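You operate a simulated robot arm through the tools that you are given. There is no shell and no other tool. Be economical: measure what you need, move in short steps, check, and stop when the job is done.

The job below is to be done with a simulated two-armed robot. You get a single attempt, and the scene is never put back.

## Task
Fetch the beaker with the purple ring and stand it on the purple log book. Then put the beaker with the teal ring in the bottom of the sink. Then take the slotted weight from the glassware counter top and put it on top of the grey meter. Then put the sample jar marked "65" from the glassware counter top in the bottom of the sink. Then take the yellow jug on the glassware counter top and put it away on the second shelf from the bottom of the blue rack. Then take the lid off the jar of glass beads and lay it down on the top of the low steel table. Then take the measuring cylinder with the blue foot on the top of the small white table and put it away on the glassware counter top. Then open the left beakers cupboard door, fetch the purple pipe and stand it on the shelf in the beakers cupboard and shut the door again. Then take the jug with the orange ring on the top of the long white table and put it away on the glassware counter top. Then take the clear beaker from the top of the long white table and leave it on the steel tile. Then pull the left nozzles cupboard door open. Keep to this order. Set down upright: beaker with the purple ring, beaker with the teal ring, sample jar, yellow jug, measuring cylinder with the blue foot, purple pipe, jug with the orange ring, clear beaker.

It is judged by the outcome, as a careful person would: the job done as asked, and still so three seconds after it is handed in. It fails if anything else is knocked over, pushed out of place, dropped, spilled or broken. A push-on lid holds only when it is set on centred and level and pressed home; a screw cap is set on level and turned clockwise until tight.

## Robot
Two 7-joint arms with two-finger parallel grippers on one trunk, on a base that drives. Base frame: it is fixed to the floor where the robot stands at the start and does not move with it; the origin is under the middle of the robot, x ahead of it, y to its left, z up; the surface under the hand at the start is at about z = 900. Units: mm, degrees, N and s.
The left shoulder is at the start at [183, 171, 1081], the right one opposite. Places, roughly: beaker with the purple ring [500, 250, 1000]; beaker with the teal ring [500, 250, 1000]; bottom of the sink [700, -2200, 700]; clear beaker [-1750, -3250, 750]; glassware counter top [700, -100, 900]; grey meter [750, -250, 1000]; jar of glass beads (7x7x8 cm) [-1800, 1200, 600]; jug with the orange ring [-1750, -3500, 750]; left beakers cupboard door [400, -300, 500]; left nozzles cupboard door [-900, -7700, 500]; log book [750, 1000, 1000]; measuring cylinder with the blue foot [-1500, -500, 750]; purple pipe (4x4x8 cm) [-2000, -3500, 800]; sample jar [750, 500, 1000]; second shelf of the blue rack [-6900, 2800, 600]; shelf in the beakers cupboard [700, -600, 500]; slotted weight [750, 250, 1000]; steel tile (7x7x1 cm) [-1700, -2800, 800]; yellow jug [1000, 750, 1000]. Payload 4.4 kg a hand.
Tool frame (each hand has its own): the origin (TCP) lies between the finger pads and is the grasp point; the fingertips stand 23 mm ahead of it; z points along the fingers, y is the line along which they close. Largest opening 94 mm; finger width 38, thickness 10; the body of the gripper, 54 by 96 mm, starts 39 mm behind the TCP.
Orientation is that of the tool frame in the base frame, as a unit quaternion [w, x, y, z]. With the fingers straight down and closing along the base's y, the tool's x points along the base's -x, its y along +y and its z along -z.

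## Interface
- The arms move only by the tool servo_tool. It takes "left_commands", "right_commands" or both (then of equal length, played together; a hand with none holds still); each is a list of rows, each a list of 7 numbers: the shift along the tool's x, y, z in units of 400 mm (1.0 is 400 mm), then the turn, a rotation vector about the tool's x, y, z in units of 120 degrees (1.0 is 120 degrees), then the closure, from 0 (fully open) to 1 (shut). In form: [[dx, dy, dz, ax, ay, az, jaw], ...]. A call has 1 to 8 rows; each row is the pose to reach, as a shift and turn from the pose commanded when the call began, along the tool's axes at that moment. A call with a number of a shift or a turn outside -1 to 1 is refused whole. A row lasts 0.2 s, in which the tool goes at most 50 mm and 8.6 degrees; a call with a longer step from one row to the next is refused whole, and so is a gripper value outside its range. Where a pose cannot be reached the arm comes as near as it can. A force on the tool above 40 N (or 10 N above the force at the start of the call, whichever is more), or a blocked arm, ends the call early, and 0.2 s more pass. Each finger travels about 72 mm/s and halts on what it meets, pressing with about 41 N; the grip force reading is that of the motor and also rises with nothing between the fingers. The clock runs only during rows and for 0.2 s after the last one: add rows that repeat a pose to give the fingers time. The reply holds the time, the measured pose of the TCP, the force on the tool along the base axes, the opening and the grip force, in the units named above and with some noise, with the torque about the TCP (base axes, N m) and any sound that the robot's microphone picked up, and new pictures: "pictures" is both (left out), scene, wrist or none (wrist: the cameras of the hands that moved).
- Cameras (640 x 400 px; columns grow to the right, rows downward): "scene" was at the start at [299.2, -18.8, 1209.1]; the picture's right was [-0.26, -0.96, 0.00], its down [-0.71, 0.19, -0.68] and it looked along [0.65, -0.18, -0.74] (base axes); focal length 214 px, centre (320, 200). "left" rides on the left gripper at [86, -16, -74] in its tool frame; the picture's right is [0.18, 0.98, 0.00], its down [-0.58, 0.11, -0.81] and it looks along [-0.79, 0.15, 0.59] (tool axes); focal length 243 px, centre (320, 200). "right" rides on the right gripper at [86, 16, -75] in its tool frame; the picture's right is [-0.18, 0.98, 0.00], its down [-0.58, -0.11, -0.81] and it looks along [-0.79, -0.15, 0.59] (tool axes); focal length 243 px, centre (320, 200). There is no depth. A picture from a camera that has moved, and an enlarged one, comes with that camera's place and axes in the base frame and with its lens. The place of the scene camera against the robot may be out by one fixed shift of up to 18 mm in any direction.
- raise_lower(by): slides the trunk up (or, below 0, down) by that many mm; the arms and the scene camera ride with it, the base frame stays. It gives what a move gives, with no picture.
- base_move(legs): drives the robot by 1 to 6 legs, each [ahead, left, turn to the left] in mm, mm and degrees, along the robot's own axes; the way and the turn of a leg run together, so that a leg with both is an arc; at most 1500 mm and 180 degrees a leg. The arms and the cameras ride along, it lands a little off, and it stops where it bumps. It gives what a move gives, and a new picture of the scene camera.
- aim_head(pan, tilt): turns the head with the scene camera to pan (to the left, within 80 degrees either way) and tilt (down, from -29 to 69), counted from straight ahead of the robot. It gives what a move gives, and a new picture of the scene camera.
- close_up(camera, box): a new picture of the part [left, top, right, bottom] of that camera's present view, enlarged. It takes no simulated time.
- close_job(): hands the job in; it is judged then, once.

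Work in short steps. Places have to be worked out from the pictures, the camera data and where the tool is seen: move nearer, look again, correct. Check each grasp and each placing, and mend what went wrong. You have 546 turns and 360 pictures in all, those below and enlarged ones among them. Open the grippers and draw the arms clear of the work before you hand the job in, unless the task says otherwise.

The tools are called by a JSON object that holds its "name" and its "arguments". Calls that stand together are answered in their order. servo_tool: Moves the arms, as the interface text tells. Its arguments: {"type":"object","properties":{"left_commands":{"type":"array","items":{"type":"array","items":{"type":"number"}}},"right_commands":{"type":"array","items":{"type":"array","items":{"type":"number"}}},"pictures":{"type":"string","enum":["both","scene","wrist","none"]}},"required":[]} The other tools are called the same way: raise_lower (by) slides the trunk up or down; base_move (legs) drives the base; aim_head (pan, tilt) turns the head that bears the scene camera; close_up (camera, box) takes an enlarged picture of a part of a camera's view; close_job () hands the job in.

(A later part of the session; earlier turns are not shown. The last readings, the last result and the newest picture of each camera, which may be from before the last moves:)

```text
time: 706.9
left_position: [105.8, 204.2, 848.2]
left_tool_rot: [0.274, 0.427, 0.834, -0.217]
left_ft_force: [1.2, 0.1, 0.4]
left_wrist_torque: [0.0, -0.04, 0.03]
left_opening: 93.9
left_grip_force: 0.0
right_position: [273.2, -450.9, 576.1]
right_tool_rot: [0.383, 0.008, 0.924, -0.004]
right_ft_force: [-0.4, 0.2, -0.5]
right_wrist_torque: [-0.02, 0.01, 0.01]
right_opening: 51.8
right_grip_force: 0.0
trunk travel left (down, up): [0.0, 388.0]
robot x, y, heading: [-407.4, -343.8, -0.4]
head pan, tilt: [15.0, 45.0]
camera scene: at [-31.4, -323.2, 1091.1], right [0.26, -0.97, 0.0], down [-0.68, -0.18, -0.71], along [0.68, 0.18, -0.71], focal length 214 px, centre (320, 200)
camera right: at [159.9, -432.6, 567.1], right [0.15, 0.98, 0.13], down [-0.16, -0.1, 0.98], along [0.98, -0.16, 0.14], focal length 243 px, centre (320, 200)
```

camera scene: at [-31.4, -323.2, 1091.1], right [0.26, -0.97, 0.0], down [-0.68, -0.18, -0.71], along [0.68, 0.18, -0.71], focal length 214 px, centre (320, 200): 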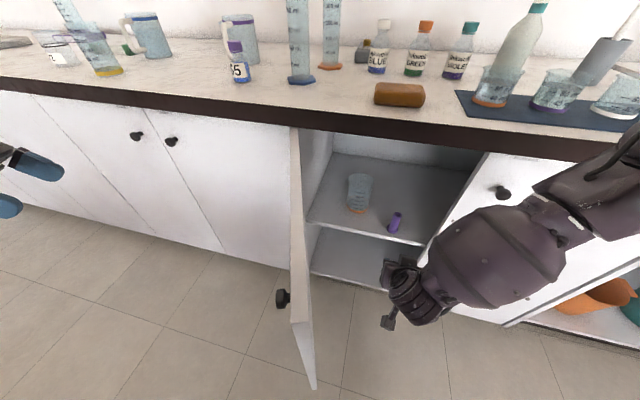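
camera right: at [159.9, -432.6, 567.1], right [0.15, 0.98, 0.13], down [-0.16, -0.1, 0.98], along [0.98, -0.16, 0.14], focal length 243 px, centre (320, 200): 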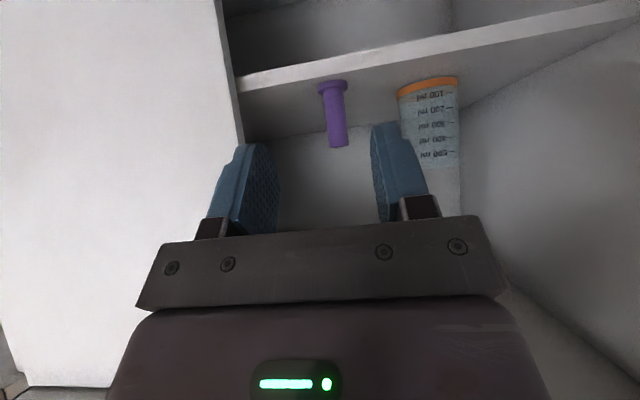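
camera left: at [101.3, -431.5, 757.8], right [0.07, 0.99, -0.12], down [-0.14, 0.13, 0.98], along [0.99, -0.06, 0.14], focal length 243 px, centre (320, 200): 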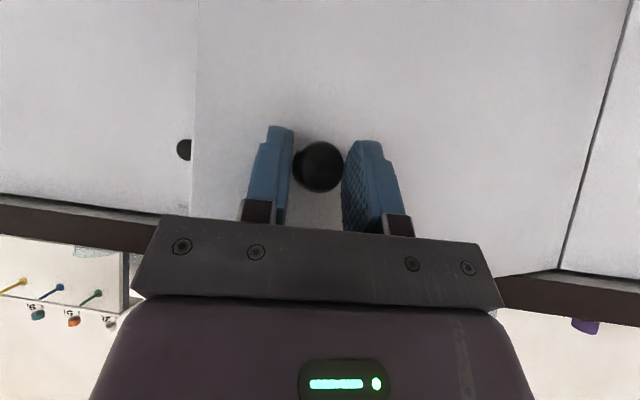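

Pipe stands on the shelf. Now shut the door with the left hand: I back out of the swing area and reposition.

{"name": "base_move", "arguments": {"legs": [[-350, 0, 0], [0, -270, 0], [260, 0, 0]]}}

{"name": "aim_head", "arguments": {"pan": 20, "tilt": 45}}

```text
time: 713.2
left_position: [20.1, -77.9, 847.2]
left_tool_rot: [0.271, 0.43, 0.833, -0.217]
left_ft_force: [-0.6, -0.1, 0.0]
left_wrist_torque: [0.0, -0.01, -0.01]
left_opening: 94.2
left_grip_force: 0.1
right_position: [182.5, -734.7, 575.8]
right_tool_rot: [0.382, 0.011, 0.924, -0.006]
right_ft_force: [-0.2, -0.3, -0.3]
right_wrist_torque: [0.01, 0.0, 0.03]
right_opening: 51.7
right_grip_force: 0.0
trunk travel left (down, up): [0.0, 388.0]
robot x, y, heading: [-501.1, -623.3, -0.4]
head pan, tilt: [15.0, 45.0]
camera scene: at [-121.2, -604.7, 1090.9], right [0.25, -0.97, 0.0], down [-0.69, -0.18, -0.71], along [0.68, 0.18, -0.71], focal length 214 px, centre (320, 200)
```

scene: 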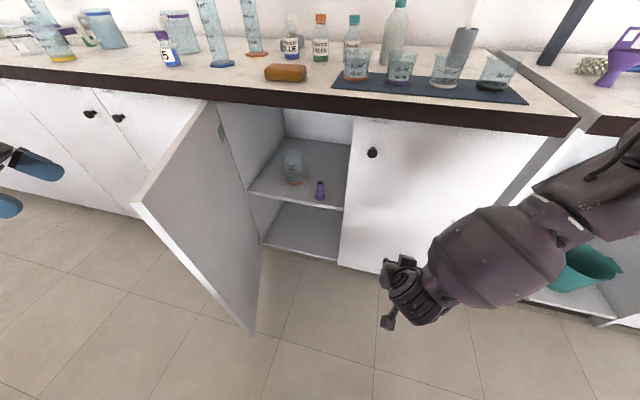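

```text
time: 713.9
left_position: [18.4, -78.0, 848.9]
left_tool_rot: [0.272, 0.43, 0.833, -0.218]
left_ft_force: [-0.1, 0.2, -0.7]
left_wrist_torque: [-0.01, -0.01, -0.02]
left_opening: 94.1
left_grip_force: 0.0
right_position: [180.8, -734.5, 575.7]
right_tool_rot: [0.383, 0.011, 0.924, -0.006]
right_ft_force: [-0.2, 0.1, -0.6]
right_wrist_torque: [-0.02, -0.01, -0.01]
right_opening: 51.6
right_grip_force: 0.0
trunk travel left (down, up): [0.0, 388.0]
robot x, y, heading: [-498.4, -620.1, -0.7]
head pan, tilt: [20.0, 45.0]
camera scene: at [-123.7, -598.0, 1091.1], right [0.33, -0.94, 0.0], down [-0.67, -0.23, -0.71], along [0.67, 0.23, -0.71], focal length 214 px, centre (320, 200)
```

scene: 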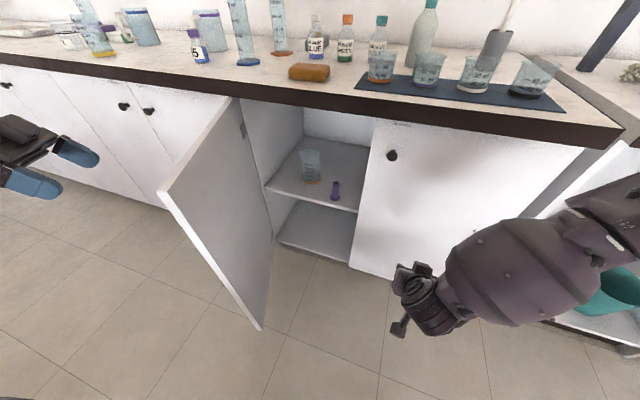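

Door ≈70° open, free edge near (31,-276). I close the left fist and bring it to the door's outer face at z≈640.

{"name": "servo_tool", "arguments": {"left_commands": [[0.013, 0.01, 0.1, 0, 0, 0, 0.5], [0.027, 0.02, 0.2, 0, 0, 0, 1], [0.04, 0.03, 0.31, 0, 0, 0, 1], [0.053, 0.04, 0.41, 0, 0, 0, 1], [0.067, 0.05, 0.51, 0, 0, 0, 1], [0.08, 0.06, 0.613, 0, 0, 0, 1]], "pictures": "scene"}}

```text
time: 715.3
left_position: [87.8, -189.3, 640.6]
left_tool_rot: [0.272, 0.43, 0.833, -0.217]
left_ft_force: [-0.1, -0.2, -1.0]
left_wrist_torque: [0.0, 0.0, -0.03]
left_opening: 0.1
left_grip_force: 41.0
right_position: [181.0, -734.2, 576.0]
right_tool_rot: [0.382, 0.011, 0.924, -0.006]
right_ft_force: [0.4, -0.4, 0.2]
right_wrist_torque: [0.0, -0.02, -0.02]
right_opening: 51.6
right_grip_force: 0.0
trunk travel left (down, up): [0.0, 388.0]
robot x, y, heading: [-499.8, -622.1, -0.1]
head pan, tilt: [20.0, 45.0]
camera scene: at [-123.4, -597.9, 1090.8], right [0.33, -0.94, 0.0], down [-0.67, -0.23, -0.71], along [0.67, 0.23, -0.71], focal length 214 px, centre (320, 200)
```

scene: 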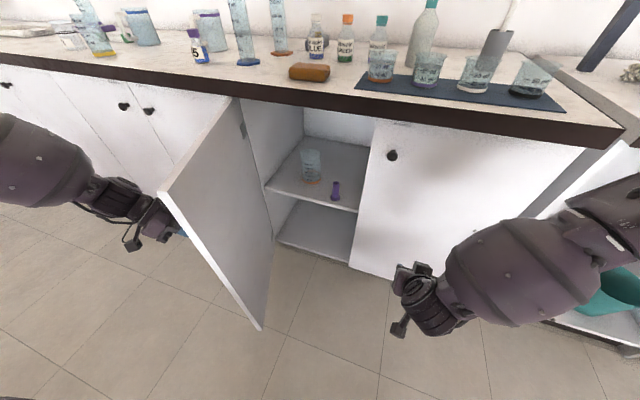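

I push the door along its arc, first to ~35°.

{"name": "servo_tool", "arguments": {"left_commands": [[-0.067, -0.021, 0.061, 0, 0, 0, 1], [-0.134, -0.043, 0.121, 0, 0, 0, 1], [-0.188, -0.052, 0.1685, 0, 0, 0, 1], [-0.242, -0.061, 0.216, 0, 0, 0, 1], [-0.297, -0.056, 0.262, 0, 0, 0, 1], [-0.3525, -0.051, 0.308, 0, 0, 0, 1], [-0.4075, -0.034, 0.352, 0, 0, 0, 1], [-0.4626, -0.0175, 0.396, 0, 0, 0, 1]], "pictures": "scene"}}

```text
time: 717.1
left_position: [215.6, -402.0, 641.9]
left_tool_rot: [0.272, 0.431, 0.832, -0.219]
left_ft_force: [-0.5, -0.3, 0.0]
left_wrist_torque: [0.0, 0.01, -0.01]
left_opening: 0.0
left_grip_force: 41.1
right_position: [182.8, -734.7, 575.9]
right_tool_rot: [0.382, 0.011, 0.924, -0.005]
right_ft_force: [-0.3, -0.2, 0.8]
right_wrist_torque: [-0.04, 0.02, 0.0]
right_opening: 52.0
right_grip_force: 0.1
trunk travel left (down, up): [0.0, 388.0]
robot x, y, heading: [-497.9, -624.9, -0.6]
head pan, tilt: [20.0, 45.0]
camera scene: at [-123.5, -598.2, 1090.9], right [0.33, -0.94, 0.0], down [-0.67, -0.23, -0.71], along [0.67, 0.23, -0.71], focal length 214 px, centre (320, 200)
```

scene: 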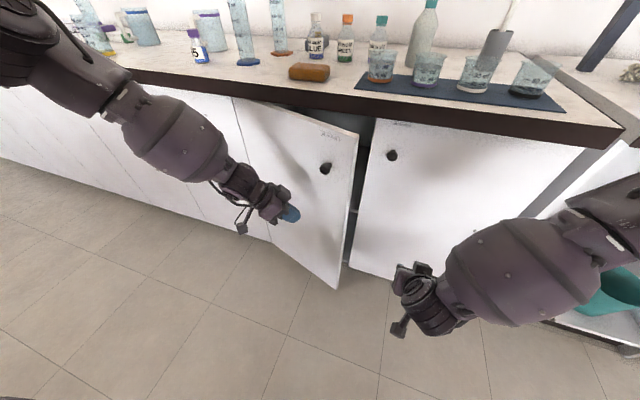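

The door swung on to ~15°. I follow and press it shut.

{"name": "servo_tool", "arguments": {"left_commands": [[-0.048, 0.03, 0.036, 0, 0, 0, 1], [-0.095, 0.06, 0.071, 0, 0, 0, 1], [-0.145, 0.1, 0.107, 0, 0, 0, 1], [-0.1955, 0.14, 0.1425, 0, 0, 0, 1], [-0.265, 0.217, 0.189, 0, 0, 0, 1], [-0.326, 0.301, 0.226, 0, 0, 0, 1]], "pictures": "scene"}}

```text
time: 718.5
left_position: [286.2, -406.0, 661.4]
left_tool_rot: [0.275, 0.43, 0.832, -0.219]
left_ft_force: [0.4, -0.3, 0.6]
left_wrist_torque: [0.0, -0.02, 0.0]
left_opening: 0.1
left_grip_force: 41.1
left hand out of reach, approached as far as the arm can: row 3, 4, 5, 6
right_position: [180.8, -734.3, 575.8]
right_tool_rot: [0.382, 0.011, 0.924, -0.006]
right_ft_force: [0.6, -0.2, 0.1]
right_wrist_torque: [-0.01, 0.02, -0.01]
right_opening: 51.5
right_grip_force: 0.0
trunk travel left (down, up): [0.0, 388.0]
robot x, y, heading: [-504.8, -620.7, -0.5]
head pan, tilt: [20.0, 45.0]
camera scene: at [-123.6, -598.0, 1091.0], right [0.33, -0.94, 0.0], down [-0.67, -0.23, -0.71], along [0.67, 0.23, -0.71], focal length 214 px, centre (320, 200)
```

scene: 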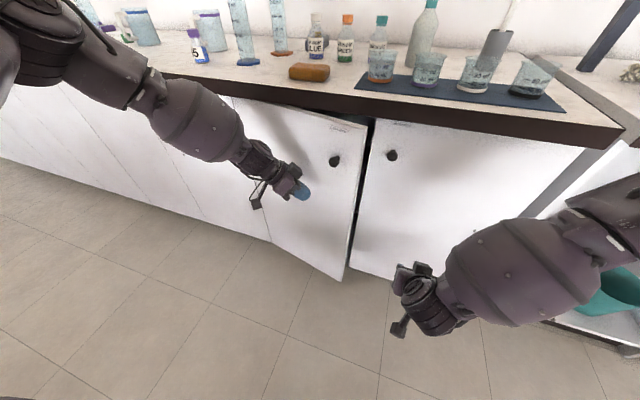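

Reach limit in this pose; I push the door closed by driving the base slowly ahead.

{"name": "base_move", "arguments": {"legs": [[80, 0, 0]]}}

```text
time: 719.5
left_position: [366.7, -406.3, 662.8]
left_tool_rot: [0.275, 0.429, 0.832, -0.218]
left_ft_force: [1.2, 0.2, 0.6]
left_wrist_torque: [0.03, 0.02, -0.03]
left_opening: 0.4
left_grip_force: 41.5
right_position: [262.9, -735.3, 575.4]
right_tool_rot: [0.381, 0.01, 0.924, -0.006]
right_ft_force: [0.0, -0.5, -0.7]
right_wrist_torque: [-0.02, -0.03, -0.01]
right_opening: 51.6
right_grip_force: 0.0
trunk travel left (down, up): [0.0, 388.0]
robot x, y, heading: [-420.8, -626.6, -0.7]
head pan, tilt: [20.0, 45.0]
camera scene: at [-42.2, -598.8, 1090.7], right [0.33, -0.94, 0.0], down [-0.67, -0.23, -0.71], along [0.67, 0.23, -0.71], focal length 214 px, centre (320, 200)
```

scene: 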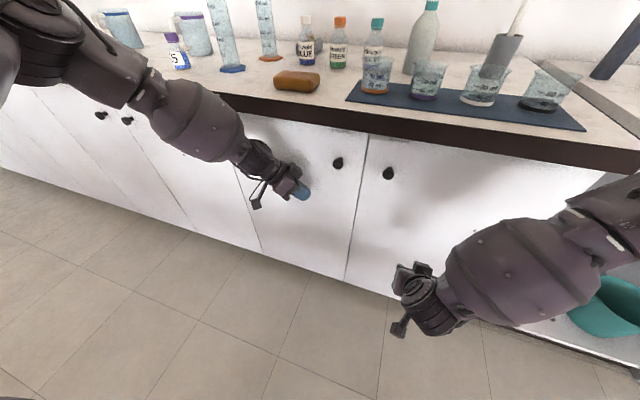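

The door looks flush. I press a little more to be sure it is fully shut.

{"name": "base_move", "arguments": {"legs": [[40, 0, 0]]}}

{"name": "close_up", "arguments": {"camera": "scene", "box": [230, 90, 430, 290]}}

```text
time: 720.4
left_position: [376.9, -406.5, 660.7]
left_tool_rot: [0.27, 0.432, 0.831, -0.224]
left_ft_force: [-7.1, 0.0, 1.4]
left_wrist_torque: [0.05, -0.38, 0.2]
left_opening: 0.2
left_grip_force: 40.9
right_position: [281.4, -733.7, 575.0]
right_tool_rot: [0.382, 0.009, 0.924, -0.006]
right_ft_force: [-1.2, -0.1, -0.6]
right_wrist_torque: [0.04, 0.02, 0.0]
right_opening: 51.8
right_grip_force: 0.1
trunk travel left (down, up): [0.0, 388.0]
robot x, y, heading: [-402.2, -627.5, -0.4]
head pan, tilt: [20.0, 45.0]
stopped in leg 1: the force on the tool passed its limit at 148 N (the readings are from after the stop); the commanded pose is now the measured one
camera scene: at [-24.9, -598.3, 1091.0], right [0.33, -0.94, 0.0], down [-0.67, -0.24, -0.71], along [0.67, 0.24, -0.71], focal length 214 px, centre (320, 200)
```

scene: 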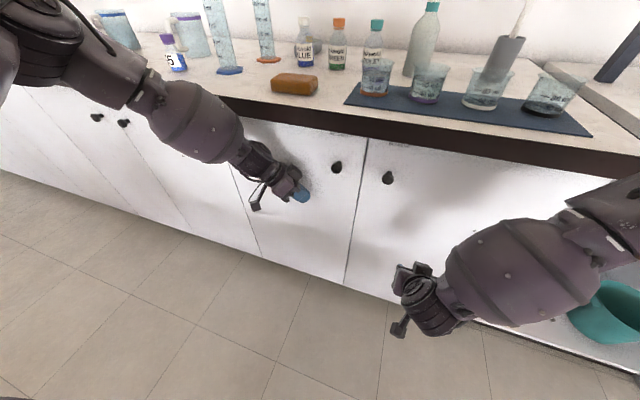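

```text
2.00 times, centred on (330, 190) of scene
camera zoom: at [-24.9, -598.3, 1091.0], right [0.33, -0.94, 0.0], down [-0.67, -0.24, -0.71], along [0.67, 0.24, -0.71], focal length 429 px, centre (300, 220)
```

zoom: 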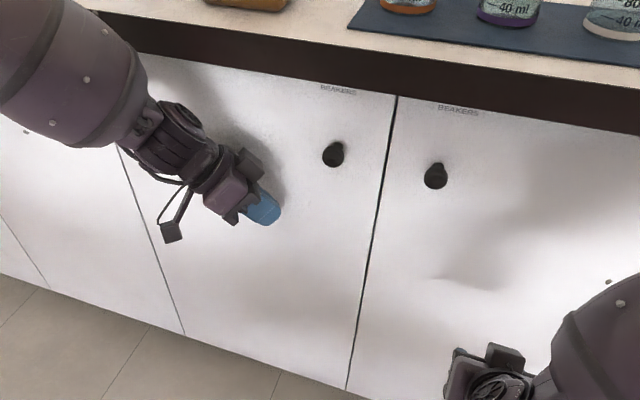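

Door is shut. I back away and bring both hands up to their neutral pose.

{"name": "base_move", "arguments": {"legs": [[-300, 0, 0]]}}

{"name": "servo_tool", "arguments": {"left_commands": [[-0.07, -0.014, -0.082, -0.028, 0.034, -0.0547, 0.5], [-0.14, -0.028, -0.165, -0.057, 0.0685, -0.109, 0], [-0.21, -0.041, -0.2475, -0.085, 0.103, -0.164, 0], [-0.28, -0.055, -0.33, -0.1135, 0.137, -0.219, 0], [-0.35, -0.069, -0.4125, -0.142, 0.171, -0.2736, 0], [-0.42, -0.0825, -0.495, -0.17, 0.2055, -0.328, 0], [-0.49, -0.096, -0.5775, -0.199, 0.24, -0.383, 0], [-0.56, -0.11, -0.66, -0.227, 0.274, -0.4377, 0]], "right_commands": [[-0.0775, 0, -0.076, 0, 0.047, 0, 0.3], [-0.155, 0, -0.1525, 0, 0.094, 0, 0], [-0.2325, 0, -0.229, 0, 0.141, 0, 0], [-0.31, 0, -0.305, 0, 0.1875, 0, 0], [-0.3875, 0, -0.381, 0, 0.234, 0, 0], [-0.465, 0, -0.4575, 0, 0.281, 0, 0], [-0.5425, 0, -0.534, 0, 0.328, 0, 0], [-0.62, 0, -0.61, 0, 0.375, 0, 0]], "pictures": "none"}}

{"name": "raise_lower", "arguments": {"by": 100}}

```text
time: 722.5
left_position: [74.7, -404.5, 661.8]
left_tool_rot: [0.271, 0.431, 0.831, -0.224]
left_ft_force: [-0.6, -0.1, 1.1]
left_wrist_torque: [0.03, 0.01, -0.01]
left_opening: 0.3
left_grip_force: 41.3
right_position: [-22.7, -731.9, 575.4]
right_tool_rot: [0.382, 0.011, 0.924, -0.006]
right_ft_force: [-0.1, -0.3, -0.2]
right_wrist_torque: [-0.03, -0.02, 0.0]
right_opening: 52.0
right_grip_force: 0.0
trunk travel left (down, up): [0.0, 388.0]
robot x, y, heading: [-704.8, -618.4, -0.8]
head pan, tilt: [20.0, 45.0]
camera scene: at [-328.0, -596.0, 1091.2], right [0.33, -0.94, 0.0], down [-0.67, -0.23, -0.71], along [0.67, 0.23, -0.71], focal length 214 px, centre (320, 200)
```

scene: 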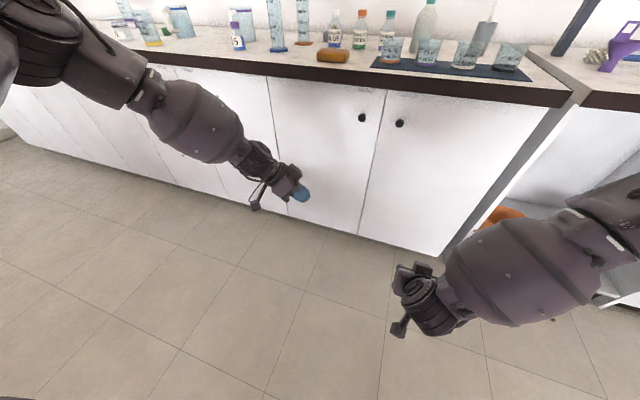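

```text
time: 724.2
left_position: [40.4, -369.7, 958.4]
left_tool_rot: [0.175, 0.025, 0.918, -0.355]
left_ft_force: [-0.6, -0.7, 0.8]
left_wrist_torque: [0.08, 0.02, 0.05]
left_opening: 93.8
left_grip_force: 0.0
left hand out of reach, approached as far as the arm can: row 1, 2, 3, 4, 5, 6, 7, 8
right_position: [-19.7, -732.6, 926.6]
right_tool_rot: [0.0, 0.012, 1.0, -0.001]
right_ft_force: [-0.2, -0.7, 0.9]
right_wrist_torque: [0.04, -0.02, -0.01]
right_opening: 94.2
right_grip_force: 0.0
trunk travel left (down, up): [0.0, 388.0]
robot x, y, heading: [-703.2, -625.2, -0.6]
head pan, tilt: [20.0, 45.0]
```

```text
time: 725.6
left_position: [37.8, -374.6, 1048.3]
left_tool_rot: [0.175, 0.024, 0.916, -0.36]
left_ft_force: [0.5, 0.0, 0.1]
left_wrist_torque: [-0.03, 0.02, 0.0]
left_opening: 93.8
left_grip_force: 0.0
right_position: [-17.2, -731.2, 1020.4]
right_tool_rot: [-0.004, 0.011, 1.0, -0.002]
right_ft_force: [0.2, 0.2, -0.4]
right_wrist_torque: [0.02, -0.02, 0.01]
right_opening: 94.0
right_grip_force: 0.1
trunk travel left (down, up): [-100.0, 288.0]
robot x, y, heading: [-702.6, -621.1, -0.3]
head pan, tilt: [20.0, 45.0]
```

I straighten the left wrist.

{"name": "servo_tool", "arguments": {"left_commands": [[-0.045, 0.003, -0.03, -0.058, 0.029, -0.004, 0], [-0.09, 0.006, -0.06, -0.116, 0.057, -0.008, 0], [-0.134, 0.009, -0.088, -0.174, 0.086, -0.012, 0], [-0.178, 0.012, -0.117, -0.232, 0.115, -0.016, 0], [-0.222, 0.015, -0.146, -0.29, 0.143, -0.02, 0], [-0.267, 0.0175, -0.1755, -0.348, 0.172, -0.024, 0]], "pictures": "none"}}

```text
time: 727.0
left_position: [7.9, -224.8, 962.6]
left_tool_rot: [0.153, 0.006, 0.959, -0.238]
left_ft_force: [0.2, -0.9, 0.0]
left_wrist_torque: [0.06, 0.01, 0.03]
left_opening: 94.0
left_grip_force: 0.1
left hand out of reach, approached as far as the arm can: row 1, 2, 3, 4, 5, 6
right_position: [-19.4, -735.3, 1022.8]
right_tool_rot: [-0.001, 0.013, 1.0, -0.001]
right_ft_force: [-0.9, -1.2, -1.1]
right_wrist_torque: [0.05, -0.04, -0.01]
right_opening: 94.1
right_grip_force: 0.0
trunk travel left (down, up): [-100.0, 288.0]
robot x, y, heading: [-706.1, -623.6, -0.5]
head pan, tilt: [20.0, 45.0]
```

Again, with a small upward shift.

{"name": "servo_tool", "arguments": {"left_commands": [[-0.03, 0, -0.03, -0.046, 0.03, 0, 0], [-0.06, 0, -0.06, -0.092, 0.06, 0, 0], [-0.09, 0, -0.09, -0.139, 0.09, 0, 0], [-0.12, 0, -0.12, -0.185, 0.12, 0, 0], [-0.15, 0, -0.15, -0.231, 0.148, -0.006, 0], [-0.15, 0, -0.15, -0.231, 0.148, -0.006, 0]], "pictures": "none"}}

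```text
time: 728.4
left_position: [-36.9, 25.6, 897.8]
left_tool_rot: [0.058, 0.0, 0.996, -0.064]
left_ft_force: [0.5, -0.1, 0.2]
left_wrist_torque: [-0.07, -0.01, -0.03]
left_opening: 94.2
left_grip_force: 0.1
left hand out of reach, approached as far as the arm can: row 1, 2, 3, 4, 5, 6
right_position: [-20.4, -730.6, 1025.8]
right_tool_rot: [0.001, 0.012, 1.0, -0.002]
right_ft_force: [0.3, 0.4, -0.1]
right_wrist_torque: [-0.01, -0.02, -0.02]
right_opening: 94.0
right_grip_force: 0.0
trunk travel left (down, up): [-100.0, 288.0]
robot x, y, heading: [-707.5, -620.2, -0.7]
head pan, tilt: [20.0, 45.0]
```

Nearly neutral. I bring the left hand in and up; right hand up too.

{"name": "servo_tool", "arguments": {"left_commands": [[0.01, -0.09, -0.07, -0.01, 0.01, 0, 0], [0.02, -0.18, -0.14, -0.02, 0.02, 0, 0], [0.03, -0.27, -0.21, -0.03, 0.03, 0, 0], [0.04, -0.36, -0.28, -0.04, 0.04, 0, 0], [0.05, -0.45, -0.35, -0.05, 0.05, 0, 0], [0.06, -0.54, -0.42, -0.062, 0.055, 0, 0], [0.06, -0.63, -0.49, -0.062, 0.055, 0, 0], [0.06, -0.72, -0.56, -0.062, 0.055, 0, 0]], "right_commands": [[0, 0, -0.05, 0, 0, 0, 0], [0, 0, -0.1, 0, 0, 0, 0], [0, 0, -0.15, 0, 0, 0, 0], [0, 0, -0.2, 0, 0, 0, 0], [0, 0, -0.25, 0, 0, 0, 0], [0, 0, -0.3, 0, 0, 0, 0], [0, 0, -0.35, 0, 0, 0, 0], [0, 0, -0.4, 0, 0, 0, 0]], "pictures": "none"}}

```text
time: 730.2
left_position: [-97.7, 102.7, 938.9]
left_tool_rot: [0.004, -0.002, 1.0, -0.005]
left_ft_force: [-0.3, -0.6, 0.2]
left_wrist_torque: [0.01, 0.0, -0.01]
left_opening: 94.0
left_grip_force: 0.1
left hand out of reach, approached as far as the arm can: row 1, 2, 3, 4, 5, 6, 7, 8
right_position: [-19.1, -732.1, 1184.3]
right_tool_rot: [-0.001, 0.011, 1.0, -0.002]
right_ft_force: [-0.1, 0.7, 0.0]
right_wrist_torque: [-0.01, -0.03, 0.0]
right_opening: 93.9
right_grip_force: 0.1
trunk travel left (down, up): [-100.0, 288.0]
robot x, y, heading: [-700.8, -622.6, -0.8]
head pan, tilt: [20.0, 45.0]
```

The left arm is stretched straight; I lower the trunk 60 to re-bend it, then pull it in.

{"name": "raise_lower", "arguments": {"by": -60}}

{"name": "servo_tool", "arguments": {"left_commands": [[0, -0.1, 0, 0, 0, 0, 0], [0, -0.2, 0, 0, 0, 0, 0], [0, -0.3, 0, 0, 0, 0, 0], [0, -0.4, 0, 0, 0, 0, 0]], "pictures": "scene"}}

```text
time: 731.2
left_position: [-97.2, 97.4, 862.9]
left_tool_rot: [0.003, -0.002, 1.0, -0.001]
left_ft_force: [-0.4, 0.5, 0.7]
left_wrist_torque: [0.02, -0.04, 0.03]
left_opening: 94.3
left_grip_force: 0.0
right_position: [-20.5, -731.2, 1127.1]
right_tool_rot: [0.001, 0.011, 1.0, -0.001]
right_ft_force: [0.3, -0.1, 0.2]
right_wrist_torque: [0.02, -0.01, -0.03]
right_opening: 94.1
right_grip_force: 0.0
trunk travel left (down, up): [-40.0, 348.0]
robot x, y, heading: [-704.4, -621.1, -0.7]
head pan, tilt: [20.0, 45.0]
```

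```text
time: 732.2
left_position: [-109.1, 45.3, 796.1]
left_tool_rot: [0.004, -0.002, 1.0, -0.003]
left_ft_force: [0.3, 0.1, 0.2]
left_wrist_torque: [0.0, 0.0, 0.0]
left_opening: 94.2
left_grip_force: 0.0
left hand out of reach, approached as far as the arm can: row 1, 2, 3, 4
right_position: [-17.9, -729.9, 1123.5]
right_tool_rot: [-0.001, 0.011, 1.0, -0.001]
right_ft_force: [-0.1, 0.0, 0.3]
right_wrist_torque: [-0.01, 0.01, 0.05]
right_opening: 93.7
right_grip_force: 0.1
trunk travel left (down, up): [-40.0, 348.0]
robot x, y, heading: [-704.3, -621.0, -0.7]
head pan, tilt: [20.0, 45.0]
camera scene: at [-352.2, -595.6, 1136.8], right [0.33, -0.94, 0.0], down [-0.67, -0.23, -0.71], along [0.67, 0.23, -0.71], focal length 214 px, centre (320, 200)
```

scene: 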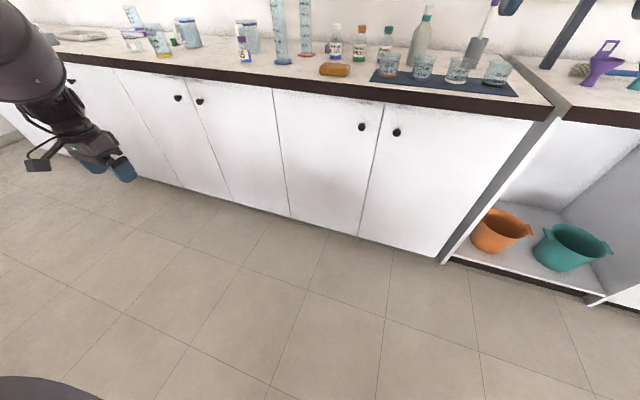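

Still straight. I cycle the trunk: raise 160, then lower 120, which moves the shoulder toward the hand.

{"name": "raise_lower", "arguments": {"by": 200}}

{"name": "raise_lower", "arguments": {"by": -140}}

{"name": "servo_tool", "arguments": {"left_commands": [[0, -0.1, 0, 0, 0, 0, 0], [0, -0.2, 0, 0, 0, 0, 0], [0, -0.3, 0, 0, 0, 0, 0], [0, -0.4, 0, 0, 0, 0, 0]], "pictures": "none"}}

```text
time: 734.4
left_position: [-189.6, 45.8, 1269.1]
left_tool_rot: [0.318, 0.0, 0.948, -0.008]
left_ft_force: [-0.1, 0.4, 0.2]
left_wrist_torque: [0.01, 0.03, -0.04]
left_opening: 93.9
left_grip_force: 0.1
right_position: [-17.8, -730.8, 1322.5]
right_tool_rot: [-0.002, 0.012, 1.0, -0.002]
right_ft_force: [0.5, 0.7, -0.4]
right_wrist_torque: [0.01, -0.01, 0.01]
right_opening: 93.8
right_grip_force: 0.1
trunk travel left (down, up): [-240.0, 148.0]
robot x, y, heading: [-704.2, -620.8, -0.7]
head pan, tilt: [20.0, 45.0]
```

```text
time: 736.0
left_position: [-116.5, 46.7, 968.3]
left_tool_rot: [0.136, 0.0, 0.991, -0.007]
left_ft_force: [0.2, 0.5, -0.3]
left_wrist_torque: [-0.02, -0.01, 0.03]
left_opening: 94.1
left_grip_force: 0.1
right_position: [-21.2, -730.4, 1186.1]
right_tool_rot: [0.001, 0.012, 1.0, -0.001]
right_ft_force: [-0.7, 0.1, 0.5]
right_wrist_torque: [0.0, -0.04, -0.02]
right_opening: 94.2
right_grip_force: 0.1
trunk travel left (down, up): [-100.0, 288.0]
robot x, y, heading: [-706.4, -623.2, -0.7]
head pan, tilt: [20.0, 45.0]
```

```text
time: 737.0
left_position: [-123.6, -55.6, 893.4]
left_tool_rot: [0.145, 0.0, 0.989, -0.017]
left_ft_force: [-0.8, -0.8, 0.4]
left_wrist_torque: [0.03, -0.03, -0.04]
left_opening: 94.0
left_grip_force: 0.0
left hand out of reach, approached as far as the arm can: row 1, 2, 3, 4
right_position: [-18.7, -731.4, 1183.6]
right_tool_rot: [-0.001, 0.012, 1.0, -0.001]
right_ft_force: [0.4, 0.1, -0.5]
right_wrist_torque: [-0.01, 0.01, -0.03]
right_opening: 93.9
right_grip_force: 0.2
trunk travel left (down, up): [-100.0, 288.0]
robot x, y, heading: [-703.3, -624.1, -0.8]
head pan, tilt: [20.0, 45.0]
```

The elbow stays straight. I move the hand upward, which pulls it inward along the sphere, and try bending from there.

{"name": "servo_tool", "arguments": {"left_commands": [[0.03, 0, -0.11, 0, 0.03, 0, 0], [0.06, 0, -0.22, 0, 0.06, 0, 0], [0.09, 0, -0.33, 0, 0.09, 0, 0], [0.12, 0, -0.44, 0, 0.12, 0, 0], [0.15, 0, -0.55, 0, 0.14, 0, 0], [0.18, 0, -0.66, 0, 0.14, 0, 0], [0.21, 0, -0.77, 0, 0.14, 0, 0], [0.24, 0, -0.88, 0, 0.14, 0, 0]], "pictures": "none"}}

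{"name": "servo_tool", "arguments": {"left_commands": [[0.1, -0.03, 0, 0, 0, 0, 0], [0.2, -0.06, 0, 0, 0, 0, 0], [0.3, -0.09, 0, 0, 0, 0, 0], [0.3, -0.12, 0.1, 0, 0, 0, 0], [0.3, -0.12, 0.2, 0, 0, 0, 0], [0.3, -0.12, 0.3, 0, 0, 0, 0]], "pictures": "none"}}

```text
time: 738.8
left_position: [-243.7, 163.9, 1243.3]
left_tool_rot: [-0.011, 0.0, 1.0, -0.009]
left_ft_force: [0.4, 0.6, 0.8]
left_wrist_torque: [-0.01, 0.0, 0.01]
left_opening: 94.1
left_grip_force: 0.0
left hand out of reach, approached as far as the arm can: row 1, 2, 3, 4, 5, 6, 7, 8
right_position: [-20.6, -732.9, 1186.5]
right_tool_rot: [0.001, 0.012, 1.0, -0.001]
right_ft_force: [0.1, -0.6, 0.7]
right_wrist_torque: [0.01, -0.04, 0.04]
right_opening: 93.8
right_grip_force: 0.0
trunk travel left (down, up): [-100.0, 288.0]
robot x, y, heading: [-705.0, -623.3, -0.4]
head pan, tilt: [20.0, 45.0]
```

```text
time: 740.2
left_position: [-332.3, 187.3, 1238.0]
left_tool_rot: [-0.011, 0.001, 1.0, -0.008]
left_ft_force: [0.0, -0.4, -0.7]
left_wrist_torque: [-0.03, 0.0, 0.03]
left_opening: 94.3
left_grip_force: 0.0
left hand out of reach, approached as far as the arm can: row 1, 2, 3, 4, 5, 6
right_position: [-18.4, -731.2, 1183.7]
right_tool_rot: [-0.001, 0.011, 1.0, -0.002]
right_ft_force: [0.2, -0.2, 0.3]
right_wrist_torque: [0.0, -0.01, 0.0]
right_opening: 94.3
right_grip_force: 0.0
trunk travel left (down, up): [-100.0, 288.0]
robot x, y, heading: [-705.6, -618.1, -0.7]
head pan, tilt: [20.0, 45.0]
```

I lower the trunk 100 now that the hand is high, and try again.

{"name": "raise_lower", "arguments": {"by": -100}}

{"name": "servo_tool", "arguments": {"left_commands": [[-0.05, -0.1, 0, 0, 0, 0, 0], [-0.1, -0.2, 0, 0, 0, 0, 0], [-0.15, -0.3, 0, 0, 0, 0, 0], [-0.2, -0.4, 0, 0, 0, 0, 0]], "pictures": "none"}}

```text
time: 741.5
left_position: [-332.5, 190.1, 1137.9]
left_tool_rot: [-0.01, 0.0, 1.0, -0.007]
left_ft_force: [-0.7, 0.4, -0.8]
left_wrist_torque: [0.03, -0.01, -0.05]
left_opening: 94.2
left_grip_force: 0.1
right_position: [-20.8, -730.4, 1084.7]
right_tool_rot: [0.0, 0.011, 1.0, -0.001]
right_ft_force: [-0.3, 0.4, 0.0]
right_wrist_torque: [0.02, -0.04, -0.03]
right_opening: 94.1
right_grip_force: 0.1
trunk travel left (down, up): [0.0, 388.0]
robot x, y, heading: [-705.1, -623.2, -0.6]
head pan, tilt: [20.0, 45.0]
```

```text
time: 742.5
left_position: [-291.1, 146.0, 1136.3]
left_tool_rot: [-0.013, 0.0, 1.0, -0.007]
left_ft_force: [0.1, -0.7, -0.2]
left_wrist_torque: [-0.01, -0.01, -0.02]
left_opening: 93.9
left_grip_force: 0.1
left hand out of reach, approached as far as the arm can: row 2, 3, 4
right_position: [-17.4, -731.6, 1083.2]
right_tool_rot: [-0.002, 0.012, 1.0, -0.001]
right_ft_force: [0.5, -0.1, 0.3]
right_wrist_torque: [0.0, 0.0, 0.02]
right_opening: 94.1
right_grip_force: 0.1
trunk travel left (down, up): [0.0, 388.0]
robot x, y, heading: [-702.8, -624.7, -0.7]
head pan, tilt: [20.0, 45.0]
```

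I look at the left arm to understand its posture.

{"name": "aim_head", "arguments": {"pan": 60, "tilt": 15}}

```text
time: 743.6
left_position: [-291.2, 145.4, 1135.9]
left_tool_rot: [-0.012, 0.0, 1.0, -0.007]
left_ft_force: [0.3, 0.8, -0.4]
left_wrist_torque: [-0.02, -0.01, 0.02]
left_opening: 94.3
left_grip_force: 0.0
right_position: [-17.5, -730.6, 1084.1]
right_tool_rot: [-0.001, 0.011, 1.0, -0.001]
right_ft_force: [-0.8, 0.2, 0.3]
right_wrist_torque: [-0.04, 0.02, 0.0]
right_opening: 93.9
right_grip_force: 0.0
trunk travel left (down, up): [0.0, 388.0]
robot x, y, heading: [-702.3, -620.5, -0.7]
head pan, tilt: [60.0, 15.0]
camera scene: at [-356.7, -542.6, 1137.8], right [0.86, -0.51, 0.0], down [-0.13, -0.22, -0.97], along [0.49, 0.83, -0.26], focal length 214 px, centre (320, 200)
```

scene: 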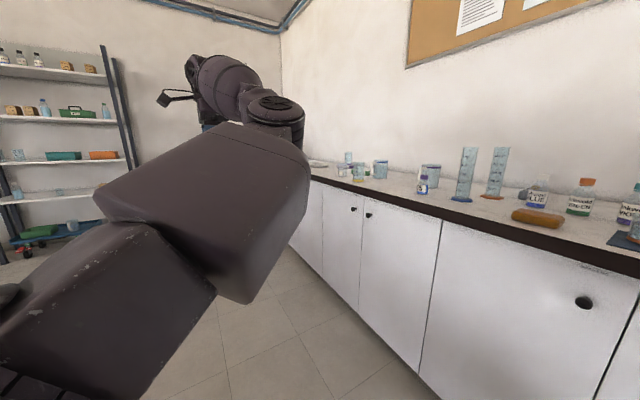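

I yaw the hand left 60° to relieve the wrist, then bring it inward.

{"name": "servo_tool", "arguments": {"left_commands": [[0, 0, 0, 0, 0, -0.07, 0], [0, 0, 0, 0, 0, -0.14, 0], [0, 0, 0, 0, 0, -0.21, 0], [0, 0, 0, 0, 0, -0.28, 0], [0, 0, 0, 0, 0, -0.35, 0], [0, 0, 0, 0, 0, -0.42, 0], [0, 0, 0, 0, 0, -0.49, 0]], "pictures": "none"}}

{"name": "servo_tool", "arguments": {"left_commands": [[-0.08, 0.02, 0, 0, 0, 0, 0], [-0.16, 0.04, 0, 0, 0, 0, 0], [-0.24, 0.06, 0, 0, 0, 0, 0]], "pictures": "none"}}

```text
time: 745.2
left_position: [-291.3, 145.1, 1136.0]
left_tool_rot: [-0.014, -0.492, 0.87, -0.001]
left_ft_force: [-0.6, -0.4, -0.2]
left_wrist_torque: [-0.01, 0.02, 0.04]
left_opening: 94.1
left_grip_force: 0.1
right_position: [-19.0, -730.5, 1082.7]
right_tool_rot: [-0.001, 0.011, 1.0, -0.001]
right_ft_force: [-0.4, -0.3, 0.4]
right_wrist_torque: [-0.01, 0.0, 0.04]
right_opening: 94.2
right_grip_force: 0.1
trunk travel left (down, up): [0.0, 388.0]
robot x, y, heading: [-701.6, -622.8, -0.6]
head pan, tilt: [60.0, 15.0]
```

```text
time: 746.0
left_position: [-265.1, 227.5, 1134.7]
left_tool_rot: [-0.014, -0.492, 0.87, -0.001]
left_ft_force: [-0.2, -0.8, -0.4]
left_wrist_torque: [0.01, 0.0, 0.0]
left_opening: 94.0
left_grip_force: 0.0
left hand out of reach, approached as far as the arm can: row 3
right_position: [-19.5, -730.8, 1083.5]
right_tool_rot: [-0.001, 0.012, 1.0, -0.001]
right_ft_force: [-1.1, -0.1, 0.3]
right_wrist_torque: [0.01, -0.01, 0.02]
right_opening: 94.2
right_grip_force: 0.0
trunk travel left (down, up): [0.0, 388.0]
robot x, y, heading: [-699.5, -622.5, -0.5]
head pan, tilt: [60.0, 15.0]
```

Yaw works. Now I move inward (forward-right) in correct tool axes.

{"name": "servo_tool", "arguments": {"left_commands": [[0.05, -0.09, 0, 0, 0, 0, 0], [0.1, -0.18, 0, 0, 0, 0, 0], [0.15, -0.27, 0, 0, 0, 0, 0], [0.2, -0.36, 0, 0, 0, 0, 0], [0.25, -0.45, 0, 0, 0, 0, 0], [0.3, -0.54, 0, 0, 0, 0, 0], [0.35, -0.63, 0, 0, 0, 0, 0], [0.4, -0.72, 0, 0, 0, 0, 0]], "pictures": "none"}}

```text
time: 747.8
left_position: [-46.2, 93.1, 1156.1]
left_tool_rot: [-0.042, -0.496, 0.866, 0.043]
left_ft_force: [3.9, -3.0, -2.1]
left_wrist_torque: [0.13, 0.21, -0.06]
left_opening: 94.0
left_grip_force: 0.1
left hand out of reach, approached as far as the arm can: row 3, 4, 5, 6, 7, 8
right_position: [-17.8, -734.4, 1082.7]
right_tool_rot: [-0.001, 0.012, 1.0, 0.0]
right_ft_force: [0.9, -0.1, -1.4]
right_wrist_torque: [0.06, 0.01, 0.02]
right_opening: 93.9
right_grip_force: 0.0
trunk travel left (down, up): [0.0, 388.0]
robot x, y, heading: [-703.9, -620.0, -0.4]
head pan, tilt: [60.0, 15.0]
```

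I replicate the earlier rescue: tilt the hand outward, then un-tilt while moving up.

{"name": "servo_tool", "arguments": {"left_commands": [[0, 0, 0, 0, -0.06, 0, 0], [0, 0, 0, 0, -0.12, 0, 0], [0, 0, 0, 0, -0.18, 0, 0], [0, 0, 0, 0, -0.25, 0, 0], [0, 0, 0, 0, -0.25, 0, 0]], "pictures": "none"}}

{"name": "servo_tool", "arguments": {"left_commands": [[0.0, 0, -0.1, 0, 0.06, 0, 0], [0.02, 0, -0.2, 0, 0.12, 0, 0], [0.04, 0, -0.3, 0, 0.18, 0, 0], [0.06, 0, -0.4, 0, 0.25, 0, 0], [0.06, 0, -0.4, 0, 0.25, 0, 0]], "pictures": "none"}}

```text
time: 749.0
left_position: [13.3, 139.6, 1186.8]
left_tool_rot: [0.195, -0.457, 0.858, 0.129]
left_ft_force: [0.2, 0.0, 0.0]
left_wrist_torque: [0.03, 0.03, -0.01]
left_opening: 94.3
left_grip_force: 0.0
left hand out of reach, approached as far as the arm can: row 1, 2, 3, 4, 5
right_position: [-18.8, -730.8, 1083.0]
right_tool_rot: [-0.001, 0.011, 1.0, -0.001]
right_ft_force: [1.0, -0.4, -0.2]
right_wrist_torque: [-0.03, 0.02, -0.02]
right_opening: 94.0
right_grip_force: 0.1
trunk travel left (down, up): [0.0, 388.0]
robot x, y, heading: [-701.0, -621.4, -0.5]
head pan, tilt: [60.0, 15.0]
```

```text
time: 750.2
left_position: [-46.7, 68.7, 1227.2]
left_tool_rot: [0.033, -0.474, 0.879, 0.034]
left_ft_force: [-0.9, -0.1, -0.1]
left_wrist_torque: [0.04, 0.0, -0.03]
left_opening: 94.0
left_grip_force: 0.0
left hand out of reach, approached as far as the arm can: row 1, 2, 3, 4, 5
right_position: [-18.1, -730.9, 1082.5]
right_tool_rot: [-0.001, 0.011, 1.0, 0.0]
right_ft_force: [0.6, 0.3, 0.0]
right_wrist_torque: [0.0, 0.02, 0.0]
right_opening: 94.1
right_grip_force: 0.0
trunk travel left (down, up): [0.0, 388.0]
robot x, y, heading: [-703.8, -620.8, -0.4]
head pan, tilt: [60.0, 15.0]
```

I try moving up and inward together over a longer path.

{"name": "servo_tool", "arguments": {"left_commands": [[0.08, 0, -0.09, 0, 0, 0, 0], [0.16, 0, -0.18, 0, 0, 0, 0], [0.24, 0, -0.27, 0, 0, 0, 0], [0.32, 0, -0.36, 0, 0, 0, 0], [0.4, 0, -0.45, 0, 0, 0, 0], [0.48, 0, -0.54, 0, 0, 0, 0], [0.56, 0, -0.63, 0, 0, 0, 0], [0.64, 0, -0.72, 0, 0, 0, 0]], "pictures": "none"}}

{"name": "servo_tool", "arguments": {"left_commands": [[0.08, 0, 0, 0, 0, 0.07, 0], [0.16, 0, 0, 0, 0, 0.14, 0], [0.24, 0, 0.05, 0, 0, 0.21, 0], [0.32, 0, 0.1, 0, 0, 0.28, 0], [0.32, 0, 0.15, 0, 0, 0.35, 0], [0.32, 0, 0.2, 0, 0, 0.42, 0]], "pictures": "none"}}

```text
time: 752.0
left_position: [-47.1, 68.0, 1226.1]
left_tool_rot: [0.034, -0.473, 0.88, 0.034]
left_ft_force: [-0.3, 0.4, -0.5]
left_wrist_torque: [0.02, -0.02, -0.04]
left_opening: 94.1
left_grip_force: 0.1
left hand out of reach, approached as far as the arm can: row 1, 2, 3, 4, 5, 6, 7, 8
right_position: [-18.0, -729.5, 1083.6]
right_tool_rot: [-0.001, 0.011, 1.0, -0.001]
right_ft_force: [0.6, -0.7, 0.0]
right_wrist_torque: [-0.02, 0.01, 0.01]
right_opening: 93.9
right_grip_force: 0.1
trunk travel left (down, up): [0.0, 388.0]
robot x, y, heading: [-701.3, -625.6, -0.7]
head pan, tilt: [60.0, 15.0]
```

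```text
time: 753.4
left_position: [13.4, 35.9, 1191.7]
left_tool_rot: [0.017, -0.052, 0.997, 0.045]
left_ft_force: [0.1, 0.3, 0.7]
left_wrist_torque: [0.03, 0.01, 0.0]
left_opening: 94.1
left_grip_force: 0.2
left hand out of reach, approached as far as the arm can: row 1, 2, 3, 4, 5, 6
right_position: [-18.3, -731.2, 1082.7]
right_tool_rot: [-0.002, 0.011, 1.0, -0.002]
right_ft_force: [-0.4, -0.1, -0.7]
right_wrist_torque: [0.02, 0.01, -0.01]
right_opening: 94.1
right_grip_force: 0.1
trunk travel left (down, up): [0.0, 388.0]
robot x, y, heading: [-703.8, -623.2, -0.6]
head pan, tilt: [60.0, 15.0]
```

I sweep the hand along the reach boundary to the front, where I know it bends normally.

{"name": "servo_tool", "arguments": {"left_commands": [[-0.05, -0.11, 0.02, 0, 0, 0, 0], [-0.1, -0.22, 0.04, 0, 0, 0, 0], [-0.14, -0.33, 0.06, 0, 0, 0, 0], [-0.18, -0.44, 0.08, 0, 0, 0, 0], [-0.2, -0.55, 0.1, 0, 0, 0, 0], [-0.21, -0.66, 0.12, 0, 0, 0, 0], [-0.21, -0.77, 0.14, 0, 0, 0, 0], [-0.2, -0.88, 0.16, 0, 0, 0, 0]], "pictures": "none"}}

{"name": "servo_tool", "arguments": {"left_commands": [[0.05, -0.08, 0, 0, 0, 0, 0], [0.12, -0.12, 0, 0, 0, 0, 0], [0.2, -0.15, 0, 0, 0, 0, 0], [0.3, -0.15, 0, 0, 0, 0, 0], [0.4, -0.15, 0, 0, 0, 0, 0]], "pictures": "none"}}

```text
time: 755.2
left_position: [67.7, 37.9, 1107.6]
left_tool_rot: [0.016, -0.054, 0.997, 0.044]
left_ft_force: [0.2, -0.1, 0.7]
left_wrist_torque: [-0.02, 0.02, -0.04]
left_opening: 94.2
left_grip_force: 0.0
left hand out of reach, approached as far as the arm can: row 1, 2, 3, 4, 5, 6, 7, 8
right_position: [-17.9, -730.8, 1083.4]
right_tool_rot: [-0.002, 0.011, 1.0, -0.001]
right_ft_force: [-0.2, 0.1, 0.7]
right_wrist_torque: [0.0, 0.03, 0.04]
right_opening: 94.1
right_grip_force: 0.1
trunk travel left (down, up): [0.0, 388.0]
robot x, y, heading: [-706.2, -622.0, -0.6]
head pan, tilt: [60.0, 15.0]
```

```text
time: 756.4
left_position: [25.1, 42.3, 1168.1]
left_tool_rot: [0.016, -0.053, 0.998, 0.044]
left_ft_force: [0.0, -0.2, 0.4]
left_wrist_torque: [0.01, -0.02, -0.01]
left_opening: 93.9
left_grip_force: 0.1
left hand out of reach, approached as far as the arm can: row 1, 2, 3, 4, 5
right_position: [-18.9, -731.2, 1083.6]
right_tool_rot: [-0.001, 0.011, 1.0, 0.0]
right_ft_force: [1.0, 0.0, 0.5]
right_wrist_torque: [0.0, -0.02, 0.02]
right_opening: 94.0
right_grip_force: 0.1
trunk travel left (down, up): [0.0, 388.0]
robot x, y, heading: [-704.1, -620.3, -0.7]
head pan, tilt: [60.0, 15.0]
```

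Lateral motion is limited; I try a pure vertical move down, which may flex the elbow.

{"name": "servo_tool", "arguments": {"left_commands": [[0, 0, 0.1, 0, 0, 0, 0], [0, 0, 0.2, 0, 0, 0, 0], [0, 0, 0.3, 0, 0, 0, 0], [0, 0, 0.4, 0, 0, 0, 0], [0, 0, 0.5, 0, 0, 0, 0], [0, 0, 0.6, 0, 0, 0, 0]], "pictures": "none"}}

{"name": "servo_tool", "arguments": {"left_commands": [[0.1, 0, 0, 0, 0, 0, 0], [0.2, 0, 0, 0, 0, 0, 0], [0.3, 0, 0, 0, 0, 0, 0], [0.4, 0, 0, 0, 0, 0, 0]], "pictures": "scene"}}

```text
time: 757.8
left_position: [75.7, 106.0, 938.9]
left_tool_rot: [0.015, -0.054, 0.997, 0.045]
left_ft_force: [-0.2, 0.3, 0.0]
left_wrist_torque: [0.01, 0.03, 0.0]
left_opening: 94.0
left_grip_force: 0.1
left hand out of reach, approached as far as the arm can: row 1, 2, 3, 4, 5, 6
right_position: [-17.9, -731.0, 1083.8]
right_tool_rot: [-0.001, 0.012, 1.0, -0.001]
right_ft_force: [-0.1, 0.6, -0.5]
right_wrist_torque: [0.02, 0.01, 0.01]
right_opening: 94.2
right_grip_force: 0.1
trunk travel left (down, up): [0.0, 388.0]
robot x, y, heading: [-704.7, -620.5, -0.8]
head pan, tilt: [60.0, 15.0]
```

```text
time: 758.8
left_position: [5.8, 171.3, 951.8]
left_tool_rot: [0.016, -0.053, 0.997, 0.045]
left_ft_force: [0.3, -0.1, 0.9]
left_wrist_torque: [0.03, 0.02, 0.04]
left_opening: 94.1
left_grip_force: 0.0
left hand out of reach, approached as far as the arm can: row 1, 2, 3, 4
right_position: [-19.2, -731.9, 1083.9]
right_tool_rot: [-0.001, 0.012, 1.0, -0.001]
right_ft_force: [-0.6, 0.1, -0.1]
right_wrist_torque: [0.02, -0.03, -0.02]
right_opening: 94.1
right_grip_force: 0.0
trunk travel left (down, up): [0.0, 388.0]
robot x, y, heading: [-705.1, -623.2, -0.8]
head pan, tilt: [60.0, 15.0]
camera scene: at [-357.1, -542.5, 1138.0], right [0.86, -0.51, 0.0], down [-0.13, -0.22, -0.97], along [0.49, 0.83, -0.26], focal length 214 px, centre (320, 200)
```

scene: 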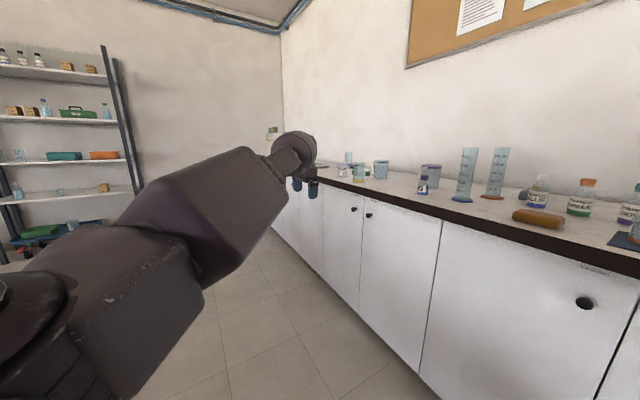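

I align the hand yaw with the arm again (60° left) and sweep right in an arc.

{"name": "servo_tool", "arguments": {"left_commands": [[0, 0, 0, 0, 0, -0.07, 0], [0, 0, 0, 0, 0, -0.14, 0], [0, 0, 0, 0, 0, -0.21, 0], [0, 0, 0, 0, 0, -0.28, 0], [0, 0, 0, 0, 0, -0.35, 0], [0, 0, 0, 0, 0, -0.42, 0], [0, 0, 0, 0, 0, -0.49, 0]], "pictures": "none"}}

{"name": "servo_tool", "arguments": {"left_commands": [[0.04, -0.1, 0, 0, 0, 0.0, 0], [0.09, -0.2, 0, 0, 0, 0.0, 0], [0.15, -0.3, 0, 0, 0, 0.0, 0], [0.22, -0.4, 0, 0, 0, 0.0, 0], [0.3, -0.49, 0, 0, 0, 0.0, 0], [0.38, -0.58, 0, 0, 0, 0.0, 0], [0.46, -0.67, 0, 0, 0, 0.0, 0], [0.54, -0.76, 0, 0, 0, 0, 0]], "pictures": "none"}}

```text
time: 760.4
left_position: [9.8, 167.9, 949.5]
left_tool_rot: [0.035, -0.537, 0.843, 0.031]
left_ft_force: [-0.1, 0.0, -0.2]
left_wrist_torque: [0.03, 0.02, 0.01]
left_opening: 94.1
left_grip_force: 0.1
right_position: [-18.0, -731.5, 1084.1]
right_tool_rot: [-0.001, 0.011, 1.0, -0.001]
right_ft_force: [-0.4, -0.1, 0.4]
right_wrist_torque: [0.05, 0.02, 0.02]
right_opening: 94.3
right_grip_force: 0.0
trunk travel left (down, up): [0.0, 388.0]
robot x, y, heading: [-702.5, -620.3, -0.4]
head pan, tilt: [60.0, 15.0]
```

```text
time: 762.2
left_position: [113.8, 55.2, 943.4]
left_tool_rot: [0.037, -0.536, 0.843, 0.031]
left_ft_force: [-0.6, -0.1, 0.1]
left_wrist_torque: [0.02, -0.01, 0.01]
left_opening: 93.8
left_grip_force: 0.0
left hand out of reach, approached as far as the arm can: row 3, 4, 5, 6, 7, 8
right_position: [-18.6, -731.6, 1083.1]
right_tool_rot: [-0.001, 0.011, 1.0, -0.001]
right_ft_force: [0.1, 0.4, 0.5]
right_wrist_torque: [0.0, 0.0, -0.04]
right_opening: 94.0
right_grip_force: 0.1
trunk travel left (down, up): [0.0, 388.0]
robot x, y, heading: [-708.2, -619.0, -0.8]
head pan, tilt: [60.0, 15.0]
```

Tangential motion works; I sweep along the boundary circle toward the front.

{"name": "servo_tool", "arguments": {"left_commands": [[0.084, -0.1025, 0, 0, 0, 0.02, 0], [0.149, -0.204, 0, 0, 0, 0.04, 0], [0.221, -0.3035, 0, 0, 0, 0.06, 0], [0.297, -0.3995, 0, 0, 0, 0.09, 0], [0.382, -0.4885, 0, 0, 0, 0.12, 0], [0.469, -0.573, 0, 0, 0, 0.15, 0]], "pictures": "none"}}

```text
refused: row 1 steps farther than a row can; nothing moved
```

{"name": "servo_tool", "arguments": {"left_commands": [[0.042, -0.051, 0, 0, 0, 0.01, 0], [0.084, -0.1025, 0, 0, 0, 0.02, 0], [0.149, -0.204, 0, 0, 0, 0.04, 0], [0.221, -0.3035, 0, 0, 0, 0.06, 0], [0.26, -0.351, 0, 0, 0, 0.08, 0], [0.297, -0.3995, 0, 0, 0, 0.09, 0], [0.382, -0.4885, 0, 0, 0, 0.12, 0], [0.469, -0.573, 0, 0, 0, 0.15, 0]], "pictures": "none"}}

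{"name": "servo_tool", "arguments": {"left_commands": [[0.05, 0, 0, 0, 0, 0.05, 0], [0.12, 0, 0, 0, 0, 0.1, 0], [0.2, 0, 0, 0, 0, 0.15, 0], [0.3, 0, 0, 0, 0, 0.2, 0]], "pictures": "none"}}

```text
time: 764.0
left_position: [111.2, 60.9, 922.1]
left_tool_rot: [0.021, -0.403, 0.914, 0.034]
left_ft_force: [0.1, -0.4, -0.6]
left_wrist_torque: [0.0, -0.02, 0.0]
left_opening: 94.0
left_grip_force: 0.1
left hand out of reach, approached as far as the arm can: row 1, 2, 3, 4, 5, 6, 7, 8
right_position: [-18.1, -730.7, 1082.8]
right_tool_rot: [-0.002, 0.011, 1.0, -0.001]
right_ft_force: [0.2, 0.3, 0.1]
right_wrist_torque: [-0.02, 0.01, 0.0]
right_opening: 94.3
right_grip_force: 0.1
trunk travel left (down, up): [0.0, 388.0]
robot x, y, heading: [-704.3, -622.2, -0.7]
head pan, tilt: [60.0, 15.0]
```

```text
time: 765.0
left_position: [113.1, 60.3, 928.5]
left_tool_rot: [0.022, -0.198, 0.979, 0.042]
left_ft_force: [0.3, 0.3, -0.2]
left_wrist_torque: [-0.01, 0.0, -0.02]
left_opening: 94.1
left_grip_force: 0.0
left hand out of reach, approached as far as the arm can: row 1, 2, 3, 4
right_position: [-19.7, -731.0, 1083.5]
right_tool_rot: [-0.001, 0.011, 1.0, -0.001]
right_ft_force: [0.6, 0.3, 0.3]
right_wrist_torque: [0.01, -0.01, 0.0]
right_opening: 93.9
right_grip_force: 0.1
trunk travel left (down, up): [0.0, 388.0]
robot x, y, heading: [-708.1, -619.3, -0.8]
head pan, tilt: [60.0, 15.0]
```

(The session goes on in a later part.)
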